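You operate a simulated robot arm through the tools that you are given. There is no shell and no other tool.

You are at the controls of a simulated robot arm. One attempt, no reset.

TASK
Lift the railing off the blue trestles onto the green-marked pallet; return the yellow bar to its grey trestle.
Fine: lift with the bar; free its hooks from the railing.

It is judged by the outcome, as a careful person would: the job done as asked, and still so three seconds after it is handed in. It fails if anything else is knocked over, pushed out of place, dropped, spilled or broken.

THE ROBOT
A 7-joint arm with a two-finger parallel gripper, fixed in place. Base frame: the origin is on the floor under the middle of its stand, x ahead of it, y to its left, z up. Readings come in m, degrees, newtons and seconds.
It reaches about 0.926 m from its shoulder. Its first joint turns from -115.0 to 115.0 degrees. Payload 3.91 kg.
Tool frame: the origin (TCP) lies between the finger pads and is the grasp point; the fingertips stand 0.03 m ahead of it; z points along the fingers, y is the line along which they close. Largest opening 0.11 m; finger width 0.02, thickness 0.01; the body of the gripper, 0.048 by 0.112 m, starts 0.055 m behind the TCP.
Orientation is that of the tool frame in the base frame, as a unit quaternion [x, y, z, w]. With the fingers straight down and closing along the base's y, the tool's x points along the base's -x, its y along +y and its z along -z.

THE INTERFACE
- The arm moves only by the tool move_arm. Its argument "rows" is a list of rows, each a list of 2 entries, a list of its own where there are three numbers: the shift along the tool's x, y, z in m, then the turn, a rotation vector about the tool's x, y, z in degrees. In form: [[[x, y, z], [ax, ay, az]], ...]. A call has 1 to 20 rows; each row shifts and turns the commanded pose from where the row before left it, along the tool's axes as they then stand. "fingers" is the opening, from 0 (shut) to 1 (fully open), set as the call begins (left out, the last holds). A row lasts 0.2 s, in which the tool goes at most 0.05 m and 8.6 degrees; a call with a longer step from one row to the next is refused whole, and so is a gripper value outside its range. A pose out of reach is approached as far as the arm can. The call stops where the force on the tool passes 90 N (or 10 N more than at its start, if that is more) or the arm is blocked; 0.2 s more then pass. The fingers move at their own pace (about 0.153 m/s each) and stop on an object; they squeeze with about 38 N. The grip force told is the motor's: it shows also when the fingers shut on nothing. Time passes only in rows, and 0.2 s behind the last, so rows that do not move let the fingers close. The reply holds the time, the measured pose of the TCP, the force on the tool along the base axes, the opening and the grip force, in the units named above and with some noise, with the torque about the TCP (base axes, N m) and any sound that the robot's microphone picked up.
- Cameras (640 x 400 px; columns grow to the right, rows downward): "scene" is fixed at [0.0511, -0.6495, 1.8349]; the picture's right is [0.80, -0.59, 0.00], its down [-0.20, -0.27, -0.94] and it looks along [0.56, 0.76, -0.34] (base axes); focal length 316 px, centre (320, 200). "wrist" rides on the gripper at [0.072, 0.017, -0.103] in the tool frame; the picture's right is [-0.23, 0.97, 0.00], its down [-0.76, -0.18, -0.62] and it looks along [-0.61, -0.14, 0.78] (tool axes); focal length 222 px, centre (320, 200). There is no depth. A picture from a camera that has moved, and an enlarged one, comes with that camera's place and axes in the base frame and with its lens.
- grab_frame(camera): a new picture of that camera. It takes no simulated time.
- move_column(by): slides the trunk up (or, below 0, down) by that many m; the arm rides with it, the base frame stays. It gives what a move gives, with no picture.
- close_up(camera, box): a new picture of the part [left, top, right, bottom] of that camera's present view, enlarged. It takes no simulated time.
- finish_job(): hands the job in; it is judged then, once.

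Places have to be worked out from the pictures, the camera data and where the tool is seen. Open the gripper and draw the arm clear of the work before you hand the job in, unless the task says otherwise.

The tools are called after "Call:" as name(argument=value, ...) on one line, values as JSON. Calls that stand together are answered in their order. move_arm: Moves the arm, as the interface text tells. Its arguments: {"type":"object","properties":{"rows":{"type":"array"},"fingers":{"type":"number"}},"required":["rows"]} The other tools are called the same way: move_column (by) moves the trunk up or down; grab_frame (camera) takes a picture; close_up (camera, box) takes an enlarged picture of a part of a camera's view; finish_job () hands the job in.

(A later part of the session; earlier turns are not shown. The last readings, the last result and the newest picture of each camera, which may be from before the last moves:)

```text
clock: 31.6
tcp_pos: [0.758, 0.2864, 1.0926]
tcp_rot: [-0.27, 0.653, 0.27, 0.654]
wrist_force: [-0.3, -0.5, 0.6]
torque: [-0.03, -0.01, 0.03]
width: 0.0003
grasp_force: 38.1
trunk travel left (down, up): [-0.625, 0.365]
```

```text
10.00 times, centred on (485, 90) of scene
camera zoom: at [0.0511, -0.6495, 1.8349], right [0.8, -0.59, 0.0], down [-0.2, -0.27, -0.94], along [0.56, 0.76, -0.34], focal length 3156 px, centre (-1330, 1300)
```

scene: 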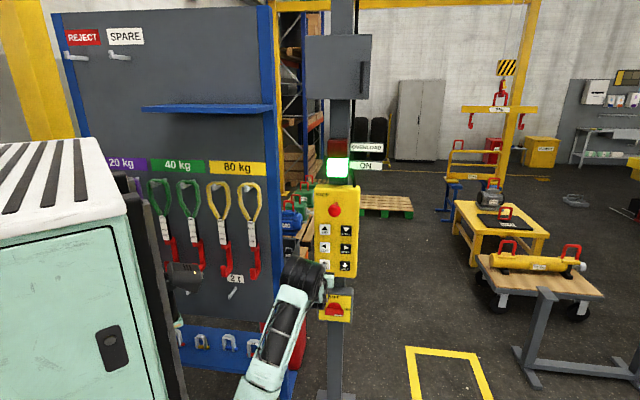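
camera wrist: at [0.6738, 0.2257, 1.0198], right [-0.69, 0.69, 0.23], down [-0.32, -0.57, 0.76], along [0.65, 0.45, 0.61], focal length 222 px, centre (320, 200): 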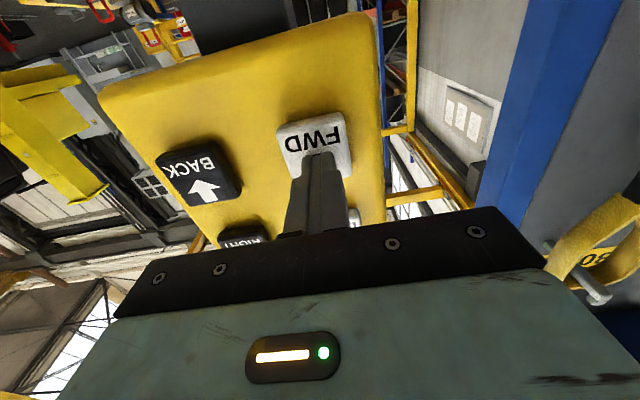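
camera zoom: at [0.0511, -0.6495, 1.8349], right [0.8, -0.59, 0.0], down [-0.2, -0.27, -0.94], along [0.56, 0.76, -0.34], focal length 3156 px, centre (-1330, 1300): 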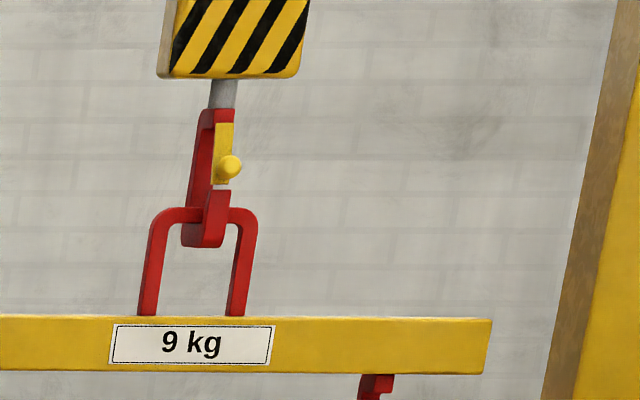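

The hooks are C-shaped with the throat under the bar (gap ≈3–4 cm, eye rod ≈2 cm), so I need ~1 cm accuracy in the fore-aft direction. First a FWD press of ~0.15 m to put the hooks on the far side of the eyes.

Call:
move_arm(rows=[[[0, 0, 0.016], [0, 0, 0]], [[0, 0, 0], [0, 0, 0]], [[0, 0, 0], [0, 0, 0]], [[0, 0, 0], [0, 0, 0]], [[0, 0, 0], [0, 0, 0]], [[0, 0, 0], [0, 0, 0]], [[0, 0, 0], [0, 0, 0]], [[0, 0, 0], [0, 0, 0]], [[0, 0, -0.016], [0, 0, 0]], [[0, 0, 0], [0, 0, 0]]])

Call:
close_up(camera="scene", box=[450, 90, 510, 170])

```text
clock: 33.8
tcp_pos: [0.7562, 0.288, 1.0912]
tcp_rot: [-0.271, 0.652, 0.271, 0.654]
wrist_force: [-0.2, 0.6, 0.0]
torque: [0.01, 0.02, 0.0]
width: 0.0001
grasp_force: 37.1
trunk travel left (down, up): [-0.625, 0.365]
```

```text
5.00 times, centred on (480, 130) of scene
camera zoom: at [0.0511, -0.6495, 1.8349], right [0.8, -0.59, 0.0], down [-0.2, -0.27, -0.94], along [0.56, 0.76, -0.34], focal length 1578 px, centre (-480, 550)
```

zoom: 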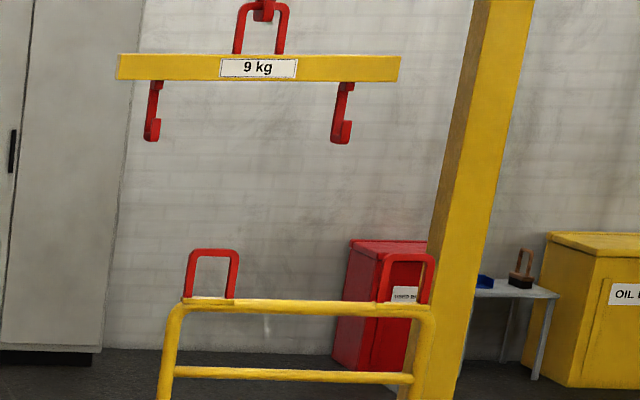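

The bar went ~0.2 m beyond the eye plane (f≈4.45), good for lowering behind the eyes. Now to the RIGHT button for ~0.16 m.

Call:
move_arm(rows=[[[0, 0, -0.02], [0, 0, 0]], [[-0.02, -0.022, 0], [0, 0, 0]], [[-0.02, -0.022, 0], [0, 0, 0]], [[-0.02, -0.022, 0], [0, 0, 0]], [[-0.02, -0.022, 0], [0, 0, 0]], [[0, 0, 0.02], [0, 0, 0]], [[0, 0, 0.016], [0, 0, 0]], [[0, 0, 0], [0, 0, 0]], [[0, 0, 0], [0, 0, 0]], [[0, 0, 0], [0, 0, 0]], [[0, 0, 0], [0, 0, 0]], [[0, 0, 0], [0, 0, 0]], [[0, 0, 0], [0, 0, 0]], [[0, 0, -0.016], [0, 0, 0]], [[0, 0, 0], [0, 0, 0]]])

Call:
close_up(camera="scene", box=[450, 90, 510, 170])

```text
clock: 37.0
tcp_pos: [0.8204, 0.2251, 1.172]
tcp_rot: [-0.27, 0.653, 0.27, 0.654]
wrist_force: [0.4, 0.1, 1.1]
torque: [-0.04, 0.0, 0.03]
width: 0.0
grasp_force: 37.9
trunk travel left (down, up): [-0.625, 0.365]
```

```text
5.00 times, centred on (480, 130) of scene
camera zoom: at [0.0511, -0.6495, 1.8349], right [0.8, -0.59, 0.0], down [-0.2, -0.27, -0.94], along [0.56, 0.76, -0.34], focal length 1578 px, centre (-480, 550)
```

zoom: 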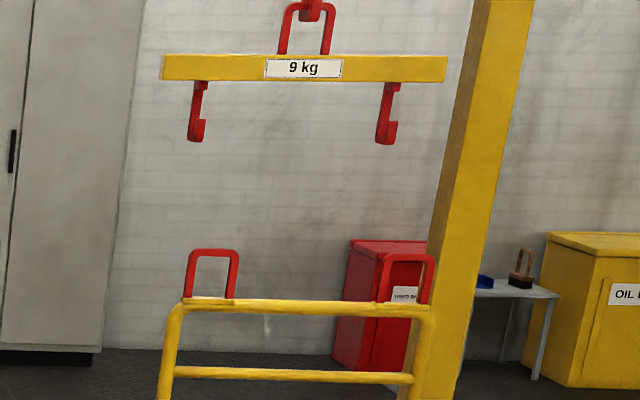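

About 4–5 cm more to the right is needed. A shorter RIGHT press.

Call:
move_arm(rows=[[[0, 0, 0.016], [0, 0, 0]], [[0, 0, 0], [0, 0, 0]], [[0, 0, 0], [0, 0, 0]], [[0, 0, 0], [0, 0, 0]], [[0, 0, 0], [0, 0, 0]], [[0, 0, -0.016], [0, 0, 0]], [[0, 0, 0], [0, 0, 0]]])

Call:
close_up(camera="scene", box=[450, 90, 510, 170])

```text
clock: 38.6
tcp_pos: [0.821, 0.2241, 1.1739]
tcp_rot: [-0.27, 0.653, 0.271, 0.654]
wrist_force: [-1.1, -0.9, 0.4]
torque: [-0.02, -0.01, 0.01]
width: 0.0
grasp_force: 38.0
trunk travel left (down, up): [-0.625, 0.365]
```

```text
5.00 times, centred on (480, 130) of scene
camera zoom: at [0.0511, -0.6495, 1.8349], right [0.8, -0.59, 0.0], down [-0.2, -0.27, -0.94], along [0.56, 0.76, -0.34], focal length 1578 px, centre (-480, 550)
```

zoom: 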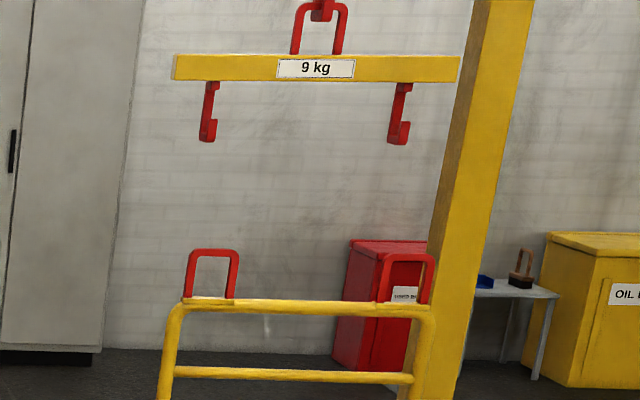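

R alignment is within ~1.5 cm. Hook bottoms are at z≈1.40 and should come to ≈1.015 (eye opening ≈0.99–1.105). I go to the DOWN button.

Call:
move_arm(rows=[[[0, 0, -0.02], [0, 0, 0]], [[-0.02, 0, 0], [0, 0, 0]], [[-0.021, 0, 0], [0, 0, 0]], [[-0.021, 0, 0], [0, 0, 0]], [[-0.02, 0, 0], [0, 0, 0]], [[0, 0, 0.02], [0, 0, 0]]])

Call:
close_up(camera="wrist", box=[220, 60, 420, 240])

Call:
close_up(camera="scene", box=[300, 180, 370, 290])

```text
clock: 40.0
tcp_pos: [0.8209, 0.2235, 1.2561]
tcp_rot: [-0.27, 0.653, 0.27, 0.654]
wrist_force: [0.6, 0.7, -0.9]
torque: [-0.02, 0.06, -0.01]
width: 0.0002
grasp_force: 37.6
trunk travel left (down, up): [-0.625, 0.365]
```

```text
2.22 times, centred on (320, 150) of wrist
camera zoom: at [0.7357, 0.1624, 1.1828], right [-0.69, 0.69, 0.23], down [-0.32, -0.57, 0.76], along [0.65, 0.45, 0.61], focal length 494 px, centre (320, 311)
```

zoom: 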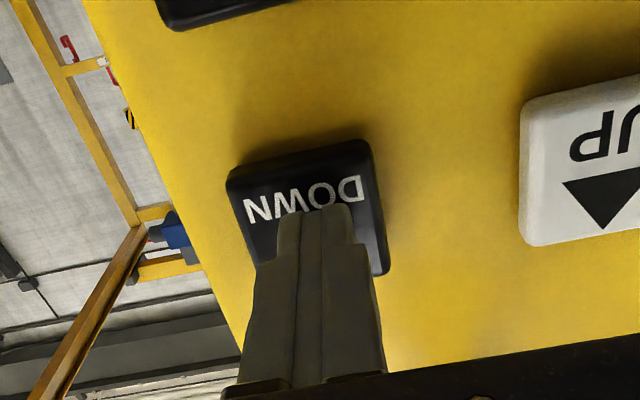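

```text
3.64 times, centred on (335, 235) of scene
camera zoom: at [0.0511, -0.6495, 1.8349], right [0.8, -0.59, 0.0], down [-0.2, -0.27, -0.94], along [0.56, 0.76, -0.34], focal length 1148 px, centre (266, 73)
```

zoom: 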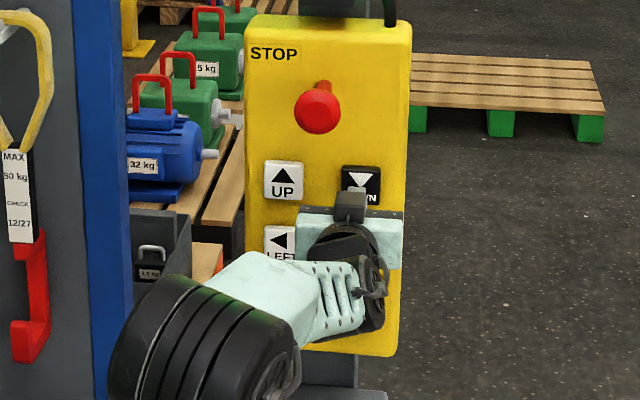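

The tips are centered on DOWN, clear of STOP. I test with a short press (~1 s).

Call:
move_arm(rows=[[[0, 0, 0.016], [0, 0, 0]], [[0, 0, 0], [0, 0, 0]], [[0, 0, 0], [0, 0, 0]], [[0, 0, 0], [0, 0, 0]], [[0, 0, 0], [0, 0, 0]], [[0, 0, -0.016], [0, 0, 0]], [[0, 0, 0], [0, 0, 0]]])

Call:
close_up(camera="scene", box=[450, 90, 510, 170])

```text
clock: 41.6
tcp_pos: [0.8208, 0.2242, 1.2558]
tcp_rot: [-0.271, 0.653, 0.271, 0.653]
wrist_force: [0.4, 0.4, -1.4]
torque: [0.03, 0.01, -0.03]
width: 0.0
grasp_force: 37.8
trunk travel left (down, up): [-0.625, 0.365]
```

```text
5.00 times, centred on (480, 130) of scene
camera zoom: at [0.0511, -0.6495, 1.8349], right [0.8, -0.59, 0.0], down [-0.2, -0.27, -0.94], along [0.56, 0.76, -0.34], focal length 1578 px, centre (-480, 550)
```

zoom: 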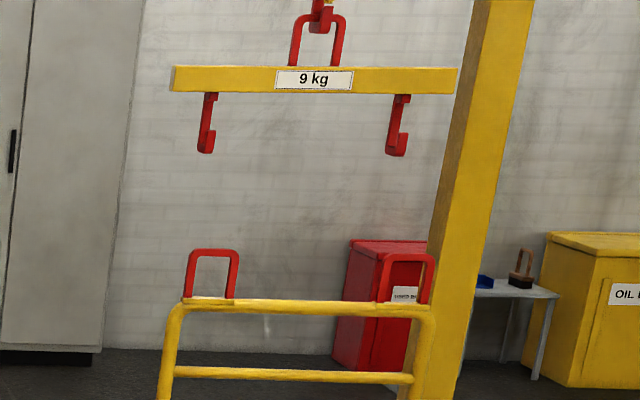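

DOWN moved 3.3 cm as with the others. I lower further with a longer press.

Call:
move_arm(rows=[[[0, 0, 0.016], [0, 0, 0]], [[0, 0, 0], [0, 0, 0]], [[0, 0, 0], [0, 0, 0]], [[0, 0, 0], [0, 0, 0]], [[0, 0, 0], [0, 0, 0]], [[0, 0, 0], [0, 0, 0]], [[0, 0, 0], [0, 0, 0]], [[0, 0, 0], [0, 0, 0]], [[0, 0, -0.016], [0, 0, 0]], [[0, 0, 0], [0, 0, 0]]])

Call:
close_up(camera="scene", box=[450, 90, 510, 170])

```text
clock: 43.8
tcp_pos: [0.8201, 0.2245, 1.2559]
tcp_rot: [-0.27, 0.653, 0.27, 0.654]
wrist_force: [1.0, 0.0, 0.7]
torque: [-0.02, 0.02, 0.0]
width: 0.0001
grasp_force: 38.0
trunk travel left (down, up): [-0.625, 0.365]
```

```text
5.00 times, centred on (480, 130) of scene
camera zoom: at [0.0511, -0.6495, 1.8349], right [0.8, -0.59, 0.0], down [-0.2, -0.27, -0.94], along [0.56, 0.76, -0.34], focal length 1578 px, centre (-480, 550)
```

zoom: 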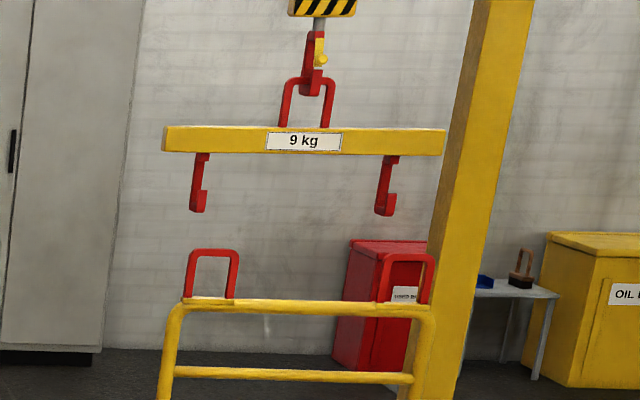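

Lowered ~16 cm with that press; ~19 cm more wanted. Same press again; hooks remain well behind the eyes.

Call:
move_arm(rows=[[[0, 0, 0.016], [0, 0, 0]], [[0, 0, 0], [0, 0, 0]], [[0, 0, 0], [0, 0, 0]], [[0, 0, 0], [0, 0, 0]], [[0, 0, 0], [0, 0, 0]], [[0, 0, 0], [0, 0, 0]], [[0, 0, 0], [0, 0, 0]], [[0, 0, 0], [0, 0, 0]], [[0, 0, -0.016], [0, 0, 0]], [[0, 0, 0], [0, 0, 0]]])

Call:
close_up(camera="scene", box=[456, 110, 512, 160])

```text
clock: 46.0
tcp_pos: [0.82, 0.2241, 1.2537]
tcp_rot: [-0.271, 0.653, 0.27, 0.653]
wrist_force: [-0.5, 0.6, -0.5]
torque: [-0.01, -0.02, 0.02]
width: 0.0
grasp_force: 37.8
trunk travel left (down, up): [-0.625, 0.365]
```

```text
8.00 times, centred on (484, 135) of scene
camera zoom: at [0.0511, -0.6495, 1.8349], right [0.8, -0.59, 0.0], down [-0.2, -0.27, -0.94], along [0.56, 0.76, -0.34], focal length 2525 px, centre (-992, 720)
```

zoom: 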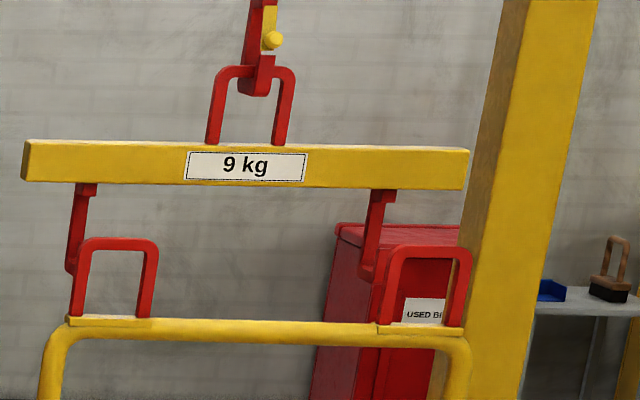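

The hooks are now behind the eyes, hook bottoms z≈1.025 versus an eye opening of ≈0.99–1.11. I lower by about 1 cm more with a short tap.

Call:
move_arm(rows=[[[0, 0, 0.016], [0, 0, 0]], [[0, 0, 0], [0, 0, 0]], [[0, 0, 0], [0, 0, 0]], [[0, 0, -0.016], [0, 0, 0]], [[0, 0, 0], [0, 0, 0]]])

Call:
close_up(camera="scene", box=[456, 110, 512, 160])

```text
clock: 47.2
tcp_pos: [0.8204, 0.2232, 1.2542]
tcp_rot: [-0.271, 0.653, 0.271, 0.653]
wrist_force: [-0.5, -0.2, -0.4]
torque: [-0.03, 0.02, -0.01]
width: 0.0001
grasp_force: 37.5
trunk travel left (down, up): [-0.625, 0.365]
```

```text
8.00 times, centred on (484, 135) of scene
camera zoom: at [0.0511, -0.6495, 1.8349], right [0.8, -0.59, 0.0], down [-0.2, -0.27, -0.94], along [0.56, 0.76, -0.34], focal length 2525 px, centre (-992, 720)
```

zoom: 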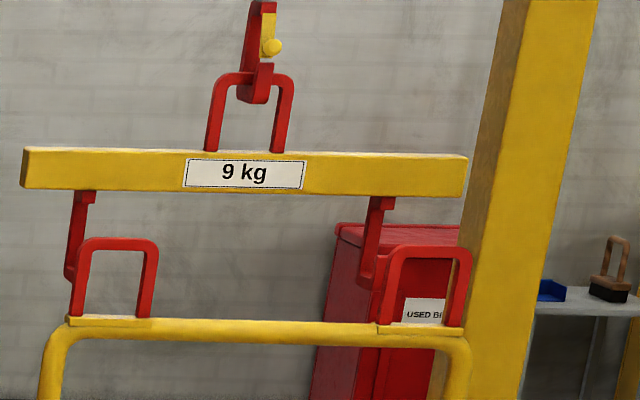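

Hook height and lateral position fit the eyes (≈2–3 cm clearance above and below). Now I go to the BACK button and move ~12 cm back as a first part.

Call:
move_arm(rows=[[[0, 0, -0.025], [0, 0, 0]], [[0.04, 0, 0], [0, 0, 0]], [[0.041, 0, 0], [0, 0, 0]], [[0.041, 0, 0], [0, 0, 0]], [[0.04, 0, 0], [0, 0, 0]], [[0, 0, 0.025], [0, 0, 0]]])

Call:
close_up(camera="wrist", box=[220, 60, 420, 240])

```text
clock: 48.6
tcp_pos: [0.8209, 0.2218, 1.0931]
tcp_rot: [-0.271, 0.653, 0.271, 0.654]
wrist_force: [0.4, -0.3, 0.2]
torque: [-0.03, 0.01, 0.03]
width: 0.0001
grasp_force: 37.5
trunk travel left (down, up): [-0.625, 0.365]
```

```text
2.22 times, centred on (320, 150) of wrist
camera zoom: at [0.7355, 0.16, 1.0196], right [-0.69, 0.69, 0.23], down [-0.32, -0.57, 0.76], along [0.65, 0.45, 0.61], focal length 494 px, centre (320, 311)
```

zoom: 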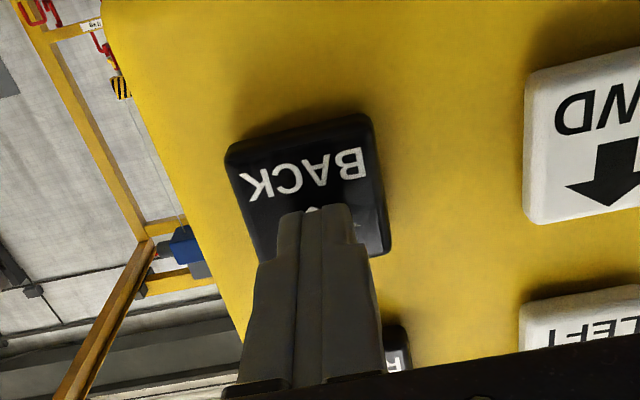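

The tips are centered on BACK. I press for about 5 hold rows (~7 cm).

Call:
move_arm(rows=[[[0, 0, 0.016], [0, 0, 0]], [[0, 0, 0], [0, 0, 0]], [[0, 0, 0], [0, 0, 0]], [[0, 0, 0], [0, 0, 0]], [[0, 0, 0], [0, 0, 0]], [[0, 0, 0], [0, 0, 0]], [[0, 0, -0.016], [0, 0, 0]], [[0, 0, 0], [0, 0, 0]]])

Call:
close_up(camera="scene", box=[456, 110, 512, 160])

```text
clock: 50.4
tcp_pos: [0.8217, 0.2235, 1.0927]
tcp_rot: [-0.27, 0.653, 0.27, 0.654]
wrist_force: [-0.5, 0.0, 1.3]
torque: [0.02, -0.03, 0.05]
width: 0.0003
grasp_force: 37.4
trunk travel left (down, up): [-0.625, 0.365]
```

```text
8.00 times, centred on (484, 135) of scene
camera zoom: at [0.0511, -0.6495, 1.8349], right [0.8, -0.59, 0.0], down [-0.2, -0.27, -0.94], along [0.56, 0.76, -0.34], focal length 2525 px, centre (-992, 720)
```

zoom: 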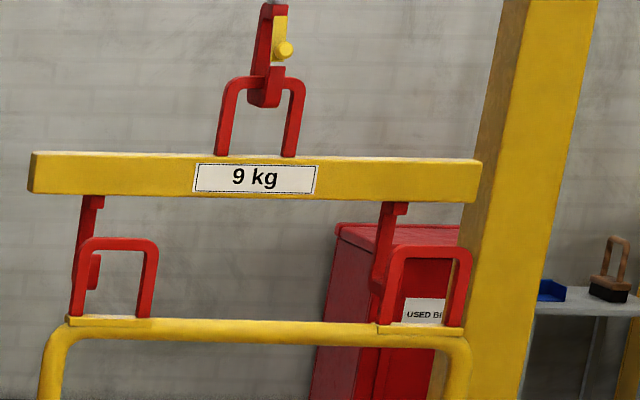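

Moved ~6.5 cm back. Another press of the same length.

Call:
move_arm(rows=[[[0, 0, 0.016], [0, 0, 0]], [[0, 0, 0], [0, 0, 0]], [[0, 0, 0], [0, 0, 0]], [[0, 0, 0], [0, 0, 0]], [[0, 0, 0], [0, 0, 0]], [[0, 0, 0], [0, 0, 0]], [[0, 0, -0.016], [0, 0, 0]], [[0, 0, 0], [0, 0, 0]]])

Call:
close_up(camera="scene", box=[458, 124, 482, 154])

Call:
close_up(camera="scene", box=[492, 124, 516, 154])

```text
clock: 52.2
tcp_pos: [0.8202, 0.2265, 1.0923]
tcp_rot: [-0.271, 0.653, 0.271, 0.654]
wrist_force: [0.2, 0.0, 0.1]
torque: [-0.01, 0.01, -0.02]
width: 0.0
grasp_force: 37.8
trunk travel left (down, up): [-0.625, 0.365]
```

```text
13.33 times, centred on (470, 139) of scene
camera zoom: at [0.0511, -0.6495, 1.8349], right [0.8, -0.59, 0.0], down [-0.2, -0.27, -0.94], along [0.56, 0.76, -0.34], focal length 4208 px, centre (-1680, 1013)
```

zoom: 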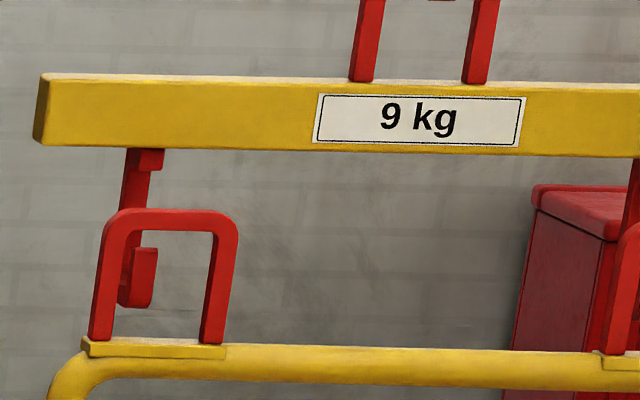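

```text
13.33 times, centred on (504, 139) of scene
camera zoom: at [0.0511, -0.6495, 1.8349], right [0.8, -0.59, 0.0], down [-0.2, -0.27, -0.94], along [0.56, 0.76, -0.34], focal length 4208 px, centre (-2133, 1013)
```

zoom: 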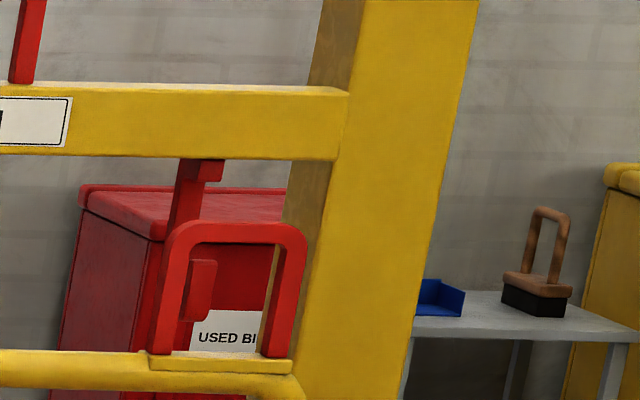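

The hooks hang ~10 cm behind the eyes, tips lower than the rods. I zoom closer on the left eye and hook to measure the remaining distance.

Call:
close_up(camera="scene", box=[463, 134, 477, 151])

Call:
close_up(camera="scene", box=[500, 134, 514, 151])

```text
16.00 times, centred on (470, 142) of scene
camera zoom: at [0.0511, -0.6495, 1.8349], right [0.8, -0.59, 0.0], down [-0.2, -0.27, -0.94], along [0.56, 0.76, -0.34], focal length 5050 px, centre (-2080, 1120)
```

zoom: 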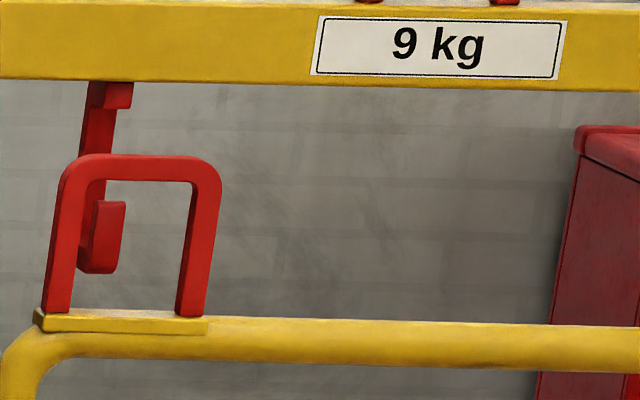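

```text
16.00 times, centred on (507, 142) of scene
camera zoom: at [0.0511, -0.6495, 1.8349], right [0.8, -0.59, 0.0], down [-0.2, -0.27, -0.94], along [0.56, 0.76, -0.34], focal length 5050 px, centre (-2672, 1120)
```

zoom: 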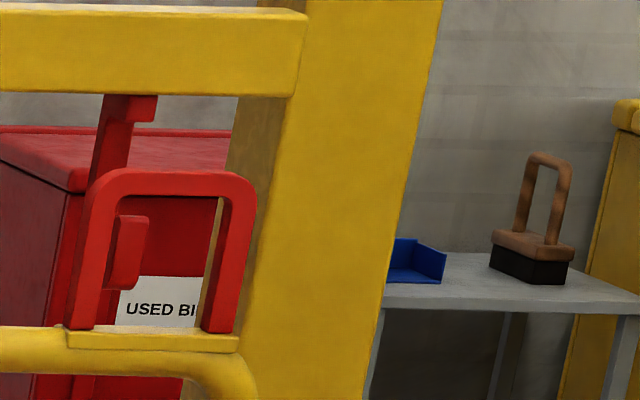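

The wrist camera also sees the railing past the panel; I zoom there for a second viewpoint.

Call:
grab_frame(camera="wrist")

Call:
close_up(camera="wrist", box=[180, 50, 280, 110])

```text
taken
camera wrist: at [0.7358, 0.1634, 1.019], right [-0.69, 0.69, 0.23], down [-0.32, -0.57, 0.76], along [0.65, 0.45, 0.61], focal length 222 px, centre (320, 200)
```

wrist: 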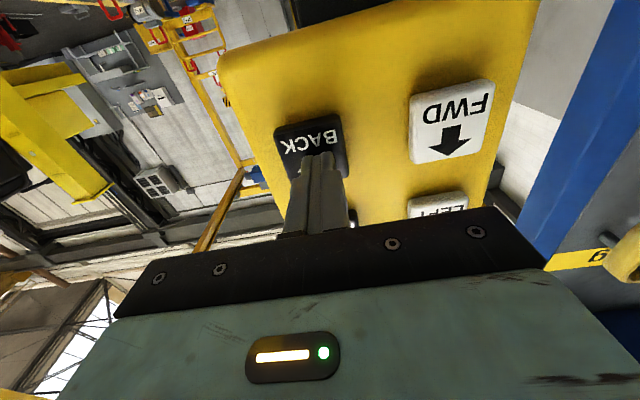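

```text
6.40 times, centred on (230, 80) of wrist
camera zoom: at [0.7358, 0.1634, 1.019], right [-0.69, 0.69, 0.23], down [-0.32, -0.57, 0.76], along [0.65, 0.45, 0.61], focal length 1422 px, centre (896, 968)
```

zoom: 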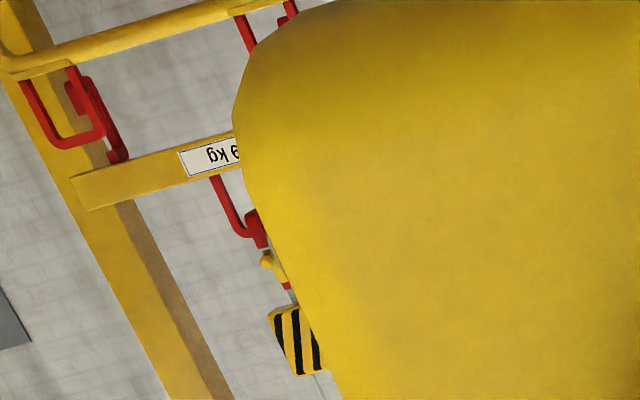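

The wrist camera sees the right eye and hook well; I zoom in on them.

Call:
close_up(camera="wrist", box=[178, 54, 208, 80])

```text
15.38 times, centred on (193, 67) of wrist
camera zoom: at [0.7358, 0.1634, 1.019], right [-0.69, 0.69, 0.23], down [-0.32, -0.57, 0.76], along [0.65, 0.45, 0.61], focal length 3417 px, centre (2274, 2246)
```

zoom: 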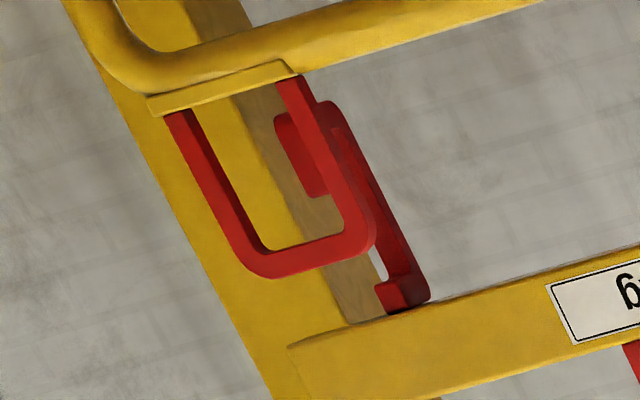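

From both views, the tips are ~5–8 cm behind the rods and clear in height. I press BACK again (~6.5 cm) – the shanks will still be behind the rods.

Call:
move_arm(rows=[[[0, 0, 0.016], [0, 0, 0]], [[0, 0, 0], [0, 0, 0]], [[0, 0, 0], [0, 0, 0]], [[0, 0, 0], [0, 0, 0]], [[0, 0, 0], [0, 0, 0]], [[0, 0, 0], [0, 0, 0]], [[0, 0, -0.016], [0, 0, 0]], [[0, 0, 0], [0, 0, 0]]])

Call:
close_up(camera="wrist", box=[178, 54, 208, 80])

Call:
close_up(camera="scene", box=[463, 134, 477, 151])

Call:
close_up(camera="scene", box=[500, 134, 514, 151])

```text
clock: 54.0
tcp_pos: [0.8209, 0.2244, 1.0931]
tcp_rot: [-0.27, 0.653, 0.27, 0.654]
wrist_force: [0.1, -0.2, 0.1]
torque: [-0.01, 0.0, 0.01]
width: 0.0001
grasp_force: 38.1
trunk travel left (down, up): [-0.625, 0.365]
```

```text
15.38 times, centred on (193, 67) of wrist
camera zoom: at [0.736, 0.1626, 1.0188], right [-0.69, 0.69, 0.23], down [-0.32, -0.57, 0.76], along [0.65, 0.45, 0.61], focal length 3417 px, centre (2274, 2246)
```

zoom: 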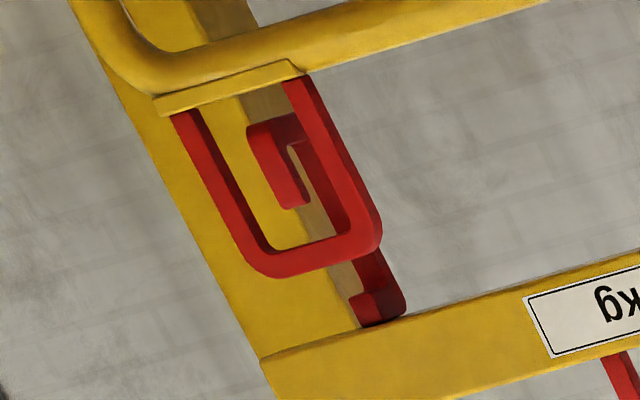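

```text
16.00 times, centred on (470, 142) of scene
camera zoom: at [0.0511, -0.6495, 1.8349], right [0.8, -0.59, 0.0], down [-0.2, -0.27, -0.94], along [0.56, 0.76, -0.34], focal length 5050 px, centre (-2080, 1120)
```

zoom: 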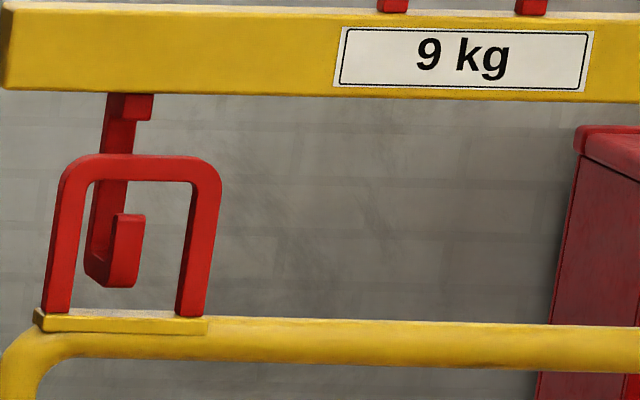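

```text
16.00 times, centred on (507, 142) of scene
camera zoom: at [0.0511, -0.6495, 1.8349], right [0.8, -0.59, 0.0], down [-0.2, -0.27, -0.94], along [0.56, 0.76, -0.34], focal length 5050 px, centre (-2672, 1120)
```

zoom: 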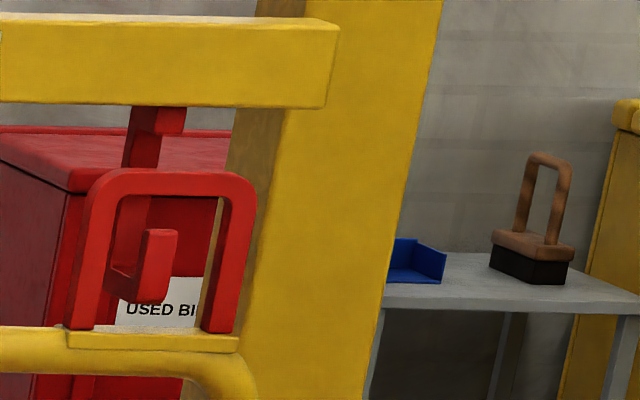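

The tips are now about at the rod plane, ~2.5 cm below it, laterally centered. About 3 cm more back puts the rods in the throat; I press BACK 4 hold rows.

Call:
move_arm(rows=[[[0, 0, 0.016], [0, 0, 0]], [[0, 0, 0], [0, 0, 0]], [[0, 0, 0], [0, 0, 0]], [[0, 0, 0], [0, 0, 0]], [[0, 0, 0], [0, 0, 0]], [[0, 0, -0.016], [0, 0, 0]], [[0, 0, 0], [0, 0, 0]]])

Call:
close_up(camera="wrist", box=[178, 54, 208, 80])

Call:
close_up(camera="scene", box=[463, 134, 477, 151])

Call:
close_up(camera="scene", box=[500, 134, 514, 151])

```text
clock: 55.6
tcp_pos: [0.8202, 0.2246, 1.0936]
tcp_rot: [-0.27, 0.652, 0.271, 0.654]
wrist_force: [-0.6, -0.6, -0.3]
torque: [0.0, 0.02, -0.04]
width: 0.0002
grasp_force: 37.0
trunk travel left (down, up): [-0.625, 0.365]
```

```text
15.38 times, centred on (193, 67) of wrist
camera zoom: at [0.7354, 0.1625, 1.0192], right [-0.69, 0.69, 0.23], down [-0.32, -0.57, 0.76], along [0.65, 0.45, 0.61], focal length 3417 px, centre (2274, 2246)
```

zoom: 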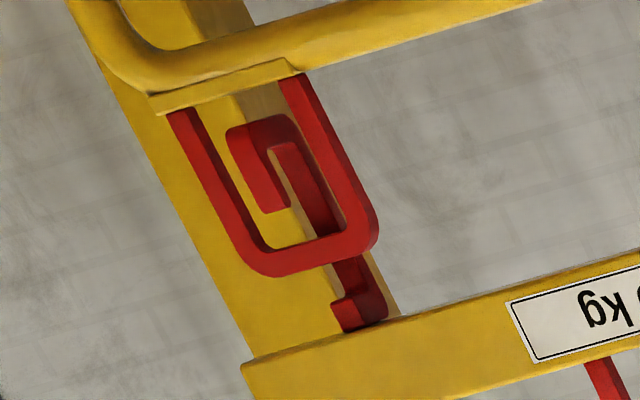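

```text
16.00 times, centred on (470, 142) of scene
camera zoom: at [0.0511, -0.6495, 1.8349], right [0.8, -0.59, 0.0], down [-0.2, -0.27, -0.94], along [0.56, 0.76, -0.34], focal length 5050 px, centre (-2080, 1120)
```

zoom: 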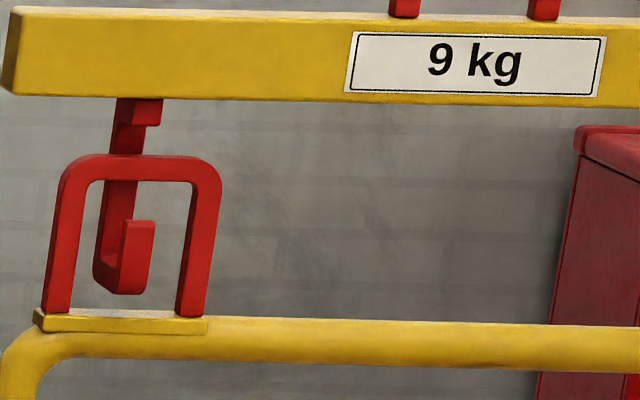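

```text
16.00 times, centred on (507, 142) of scene
camera zoom: at [0.0511, -0.6495, 1.8349], right [0.8, -0.59, 0.0], down [-0.2, -0.27, -0.94], along [0.56, 0.76, -0.34], focal length 5050 px, centre (-2672, 1120)
```

zoom: 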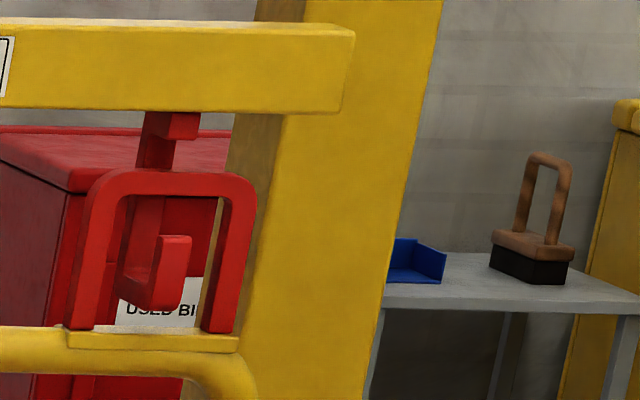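

Moved ~3.4 cm; by my estimate the tips are now ~1.7 cm in front of the rods with the shanks just behind. I go to the UP button.

Call:
move_arm(rows=[[[0, 0, -0.025], [0, 0, 0]], [[-0.04, 0.022, 0], [0, 0, 0]], [[-0.041, 0.022, 0], [0, 0, 0]], [[-0.041, 0.022, 0], [0, 0, 0]], [[-0.04, 0.022, 0], [0, 0, 0]], [[0, 0, 0.025], [0, 0, 0]]])

Call:
grab_frame(camera="wrist")

Call:
close_up(camera="scene", box=[300, 180, 370, 290])

```text
clock: 57.0
tcp_pos: [0.757, 0.2859, 1.2537]
tcp_rot: [-0.27, 0.653, 0.27, 0.654]
wrist_force: [0.0, -0.2, -0.3]
torque: [0.01, -0.01, 0.0]
width: 0.0002
grasp_force: 37.2
trunk travel left (down, up): [-0.625, 0.365]
```

```text
taken
camera wrist: at [0.6726, 0.224, 1.1809], right [-0.69, 0.69, 0.23], down [-0.32, -0.57, 0.76], along [0.65, 0.45, 0.61], focal length 222 px, centre (320, 200)
```

wrist: 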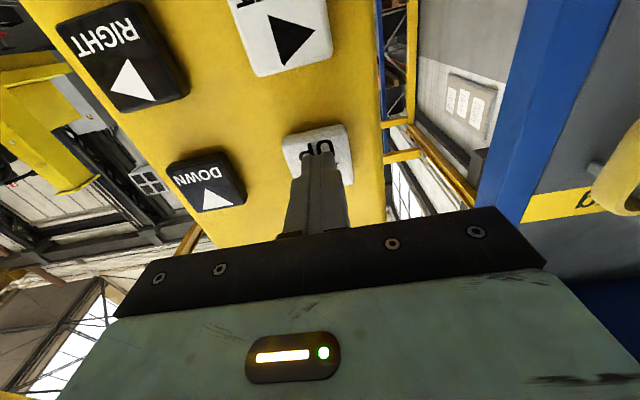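

```text
3.64 times, centred on (335, 235) of scene
camera zoom: at [0.0511, -0.6495, 1.8349], right [0.8, -0.59, 0.0], down [-0.2, -0.27, -0.94], along [0.56, 0.76, -0.34], focal length 1148 px, centre (266, 73)
```

zoom: 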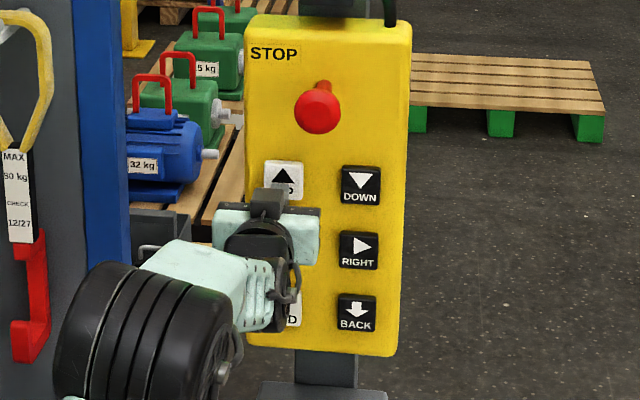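

The tips are at the UP button. I press UP shortly (4 hold rows, ~3 cm) and check how the hooks meet the rods.

Call:
move_arm(rows=[[[0, 0, 0.016], [0, 0, 0]], [[0, 0, 0], [0, 0, 0]], [[0, 0, 0], [0, 0, 0]], [[0, 0, 0], [0, 0, 0]], [[0, 0, 0], [0, 0, 0]], [[0, 0, -0.016], [0, 0, 0]], [[0, 0, 0], [0, 0, 0]]])

Call:
close_up(camera="scene", box=[463, 134, 477, 151])

Call:
close_up(camera="scene", box=[500, 134, 514, 151])

```text
clock: 58.6
tcp_pos: [0.757, 0.2864, 1.2533]
tcp_rot: [-0.271, 0.653, 0.271, 0.653]
wrist_force: [-0.1, -0.9, 0.2]
torque: [-0.01, 0.01, -0.01]
width: 0.0
grasp_force: 37.9
trunk travel left (down, up): [-0.625, 0.365]
```

```text
16.00 times, centred on (470, 142) of scene
camera zoom: at [0.0511, -0.6495, 1.8349], right [0.8, -0.59, 0.0], down [-0.2, -0.27, -0.94], along [0.56, 0.76, -0.34], focal length 5050 px, centre (-2080, 1120)
```

zoom: 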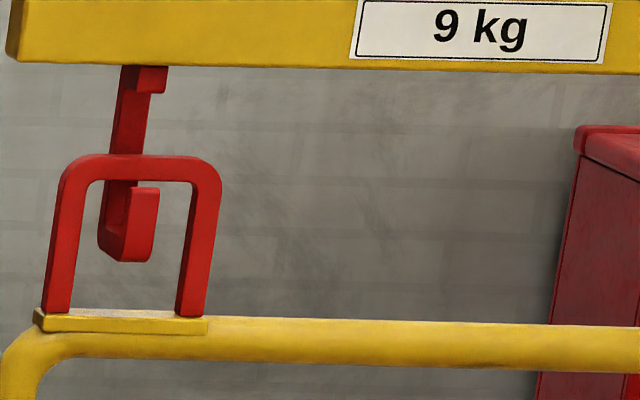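

```text
16.00 times, centred on (507, 142) of scene
camera zoom: at [0.0511, -0.6495, 1.8349], right [0.8, -0.59, 0.0], down [-0.2, -0.27, -0.94], along [0.56, 0.76, -0.34], focal length 5050 px, centre (-2672, 1120)
```

zoom: 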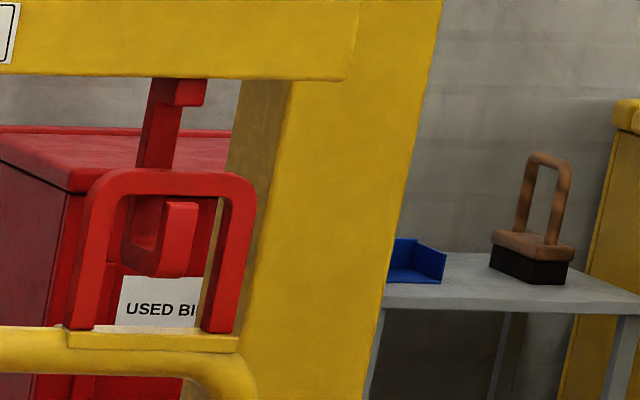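

The tips are now just below the rods' lower edge. Another short tap (2 hold rows, ~1.3 cm) to see whether the tips pass in front of the rods.

Call:
move_arm(rows=[[[0, 0, 0.016], [0, 0, 0]], [[0, 0, 0], [0, 0, 0]], [[0, 0, 0], [0, 0, 0]], [[0, 0, 0], [0, 0, 0]], [[0, 0, -0.016], [0, 0, 0]], [[0, 0, 0], [0, 0, 0]]])

Call:
close_up(camera="scene", box=[463, 134, 477, 151])

Call:
close_up(camera="scene", box=[500, 134, 514, 151])

```text
clock: 60.0
tcp_pos: [0.7568, 0.288, 1.2537]
tcp_rot: [-0.271, 0.653, 0.271, 0.653]
wrist_force: [-0.5, 0.9, 1.2]
torque: [0.03, -0.04, 0.01]
width: 0.0002
grasp_force: 37.9
trunk travel left (down, up): [-0.625, 0.365]
```

```text
16.00 times, centred on (470, 142) of scene
camera zoom: at [0.0511, -0.6495, 1.8349], right [0.8, -0.59, 0.0], down [-0.2, -0.27, -0.94], along [0.56, 0.76, -0.34], focal length 5050 px, centre (-2080, 1120)
```

zoom: 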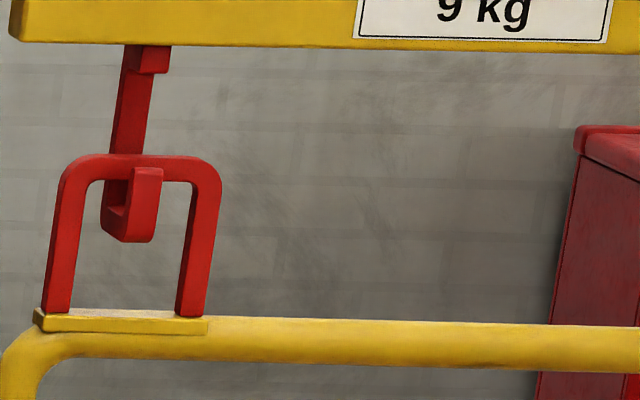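

```text
16.00 times, centred on (507, 142) of scene
camera zoom: at [0.0511, -0.6495, 1.8349], right [0.8, -0.59, 0.0], down [-0.2, -0.27, -0.94], along [0.56, 0.76, -0.34], focal length 5050 px, centre (-2672, 1120)
```

zoom: 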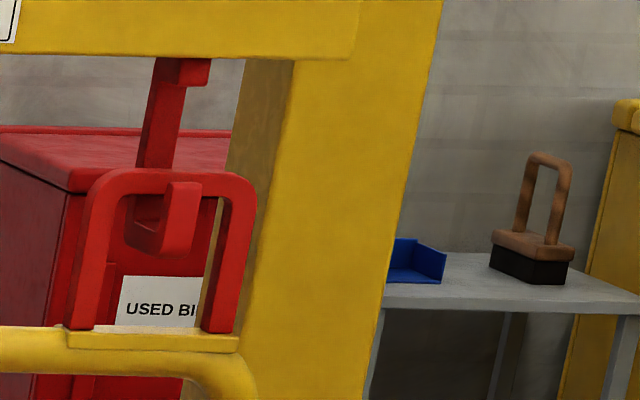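

Both tips now stand in front of the rods and the shanks behind: the rods are in the throats. I raise further in a moderate press (4 hold rows).

Call:
move_arm(rows=[[[0, 0, 0.016], [0, 0, 0]], [[0, 0, 0], [0, 0, 0]], [[0, 0, 0], [0, 0, 0]], [[0, 0, 0], [0, 0, 0]], [[0, 0, 0], [0, 0, 0]], [[0, 0, -0.016], [0, 0, 0]], [[0, 0, 0], [0, 0, 0]]])

Call:
close_up(camera="scene", box=[440, 100, 520, 200])

Call:
close_up(camera="scene", box=[463, 134, 477, 151])

Call:
close_up(camera="scene", box=[500, 134, 514, 151])

```text
clock: 61.6
tcp_pos: [0.7575, 0.2881, 1.2553]
tcp_rot: [-0.271, 0.652, 0.271, 0.654]
wrist_force: [0.4, 0.2, -0.1]
torque: [0.02, -0.01, 0.03]
width: 0.0
grasp_force: 37.7
trunk travel left (down, up): [-0.625, 0.365]
```

```text
4.00 times, centred on (480, 150) of scene
camera zoom: at [0.0511, -0.6495, 1.8349], right [0.8, -0.59, 0.0], down [-0.2, -0.27, -0.94], along [0.56, 0.76, -0.34], focal length 1262 px, centre (-320, 400)
```

zoom: 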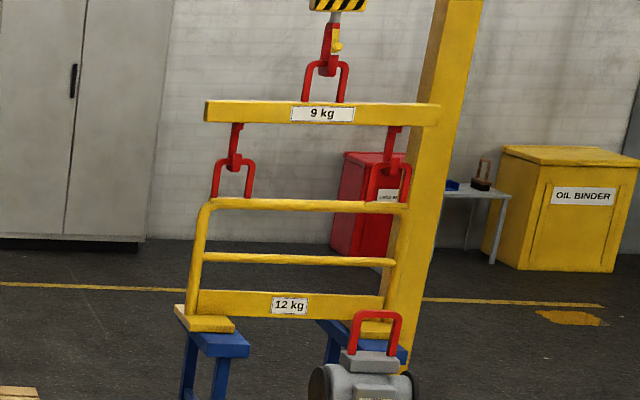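

```text
16.00 times, centred on (470, 142) of scene
camera zoom: at [0.0511, -0.6495, 1.8349], right [0.8, -0.59, 0.0], down [-0.2, -0.27, -0.94], along [0.56, 0.76, -0.34], focal length 5050 px, centre (-2080, 1120)
```

zoom: 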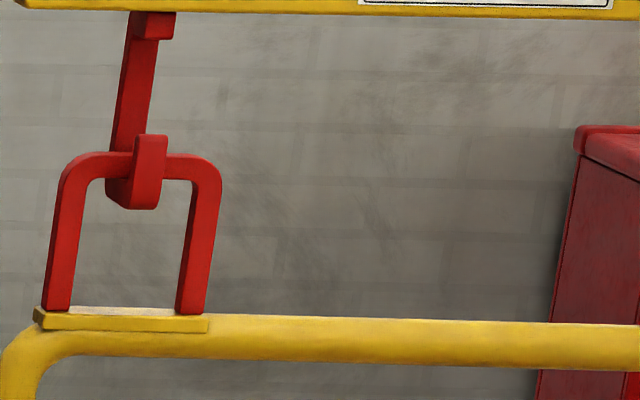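

```text
16.00 times, centred on (507, 142) of scene
camera zoom: at [0.0511, -0.6495, 1.8349], right [0.8, -0.59, 0.0], down [-0.2, -0.27, -0.94], along [0.56, 0.76, -0.34], focal length 5050 px, centre (-2672, 1120)
```

zoom: 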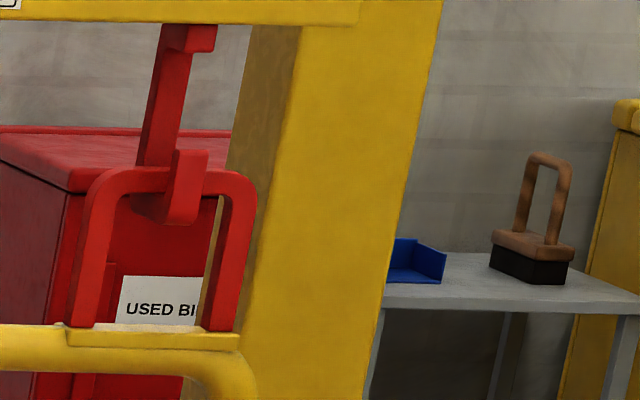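

Both hooks carry the rods in their throats now. I lift with a longer UP press (6 hold rows, ~12 cm) and check for level and overload.

Call:
move_arm(rows=[[[0, 0, 0.016], [0, 0, 0]], [[0, 0, 0], [0, 0, 0]], [[0, 0, 0], [0, 0, 0]], [[0, 0, 0], [0, 0, 0]], [[0, 0, 0], [0, 0, 0]], [[0, 0, 0], [0, 0, 0]], [[0, 0, -0.016], [0, 0, 0]], [[0, 0, 0], [0, 0, 0]]])

Call:
close_up(camera="scene", box=[440, 100, 520, 200])

Call:
grab_frame(camera="scene")

```text
clock: 63.4
tcp_pos: [0.7584, 0.2854, 1.2557]
tcp_rot: [-0.27, 0.653, 0.271, 0.654]
wrist_force: [0.6, 0.5, 0.4]
torque: [0.0, -0.01, -0.02]
width: 0.0001
grasp_force: 37.9
trunk travel left (down, up): [-0.625, 0.365]
```

```text
4.00 times, centred on (480, 150) of scene
camera zoom: at [0.0511, -0.6495, 1.8349], right [0.8, -0.59, 0.0], down [-0.2, -0.27, -0.94], along [0.56, 0.76, -0.34], focal length 1262 px, centre (-320, 400)
```

zoom: 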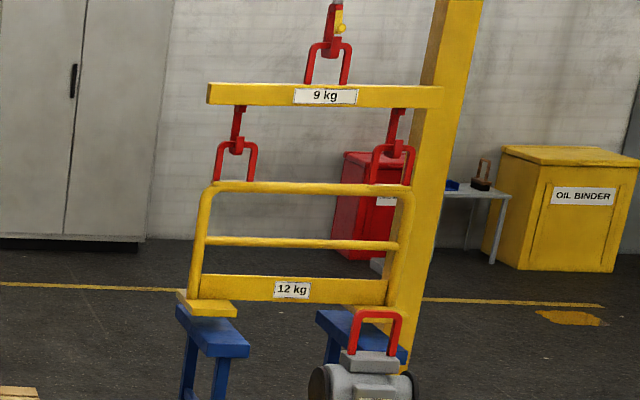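

```text
taken
```

scene: 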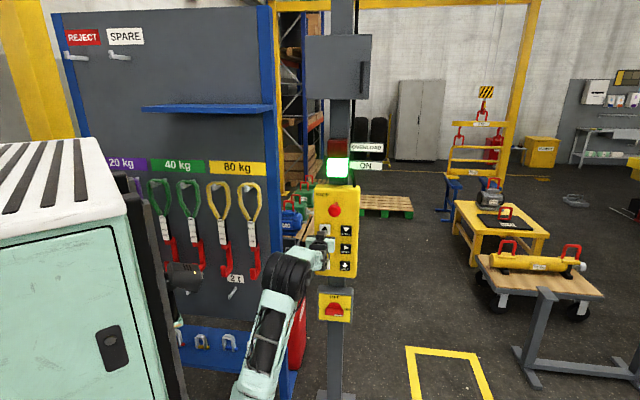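

The railing hangs free and level, ~5 cm above the trestles, no overload. I lift ~12 cm more.

Call:
move_arm(rows=[[[0, 0, 0.016], [0, 0, 0]], [[0, 0, 0], [0, 0, 0]], [[0, 0, 0], [0, 0, 0]], [[0, 0, 0], [0, 0, 0]], [[0, 0, 0], [0, 0, 0]], [[0, 0, 0], [0, 0, 0]], [[0, 0, 0], [0, 0, 0]], [[0, 0, -0.016], [0, 0, 0]], [[0, 0, 0], [0, 0, 0]]])

Call:
close_up(camera="scene", box=[440, 80, 520, 200])

```text
clock: 65.4
tcp_pos: [0.7591, 0.2871, 1.254]
tcp_rot: [-0.271, 0.654, 0.27, 0.653]
wrist_force: [0.3, 0.0, 0.8]
torque: [0.0, 0.0, 0.02]
width: 0.0
grasp_force: 37.9
trunk travel left (down, up): [-0.625, 0.365]
```

```text
3.33 times, centred on (480, 140) of scene
camera zoom: at [0.0511, -0.6495, 1.8349], right [0.8, -0.59, 0.0], down [-0.2, -0.27, -0.94], along [0.56, 0.76, -0.34], focal length 1052 px, centre (-213, 400)
```

zoom: 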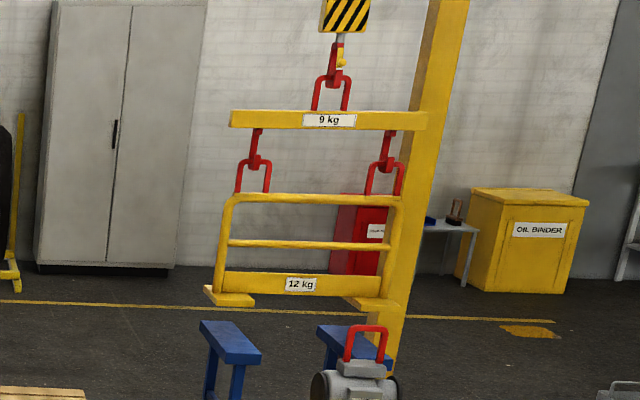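

The railing is ~12–15 cm clear of the trestles. Now to the LEFT button, then move ~1 m left toward the pallet.

Call:
move_arm(rows=[[[0, 0, -0.02], [0, 0, 0]], [[0.02, 0, 0], [0, 0, 0]], [[0.021, 0, 0], [0, 0, 0]], [[0.021, 0, 0], [0, 0, 0]], [[0.02, 0, 0], [0, 0, 0]], [[0, 0, 0.02], [0, 0, 0]]])

Call:
close_up(camera="wrist", box=[220, 60, 420, 240])

Call:
close_up(camera="scene", box=[440, 110, 520, 200])

```text
clock: 66.8
tcp_pos: [0.7575, 0.2867, 1.1733]
tcp_rot: [-0.271, 0.653, 0.271, 0.653]
wrist_force: [-0.6, 0.3, -0.3]
torque: [-0.03, 0.03, 0.02]
width: 0.0
grasp_force: 37.4
trunk travel left (down, up): [-0.625, 0.365]
```

```text
2.22 times, centred on (320, 150) of wrist
camera zoom: at [0.6728, 0.225, 1.1002], right [-0.69, 0.69, 0.23], down [-0.32, -0.57, 0.76], along [0.65, 0.45, 0.61], focal length 494 px, centre (320, 311)
```

zoom: 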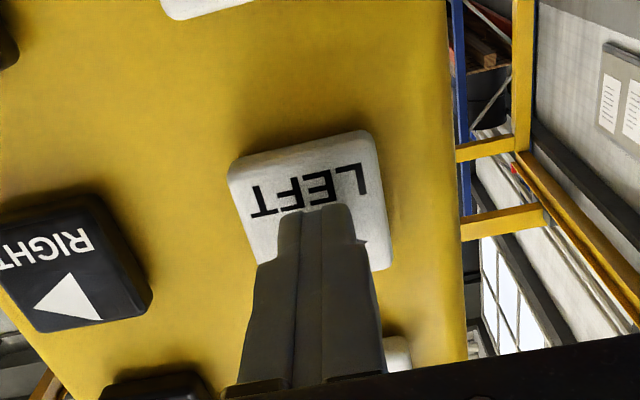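

```text
4.44 times, centred on (480, 155) of scene
camera zoom: at [0.0511, -0.6495, 1.8349], right [0.8, -0.59, 0.0], down [-0.2, -0.27, -0.94], along [0.56, 0.76, -0.34], focal length 1403 px, centre (-391, 400)
```

zoom: 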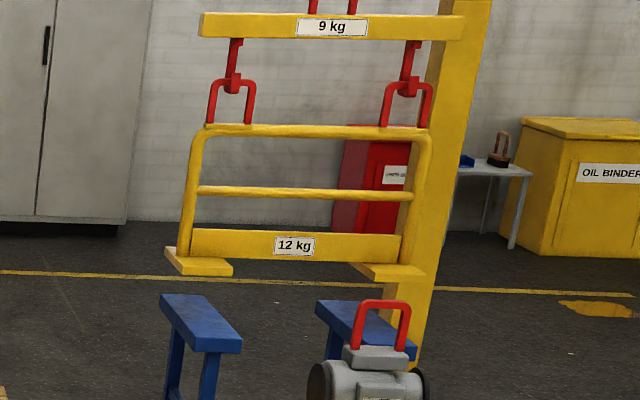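

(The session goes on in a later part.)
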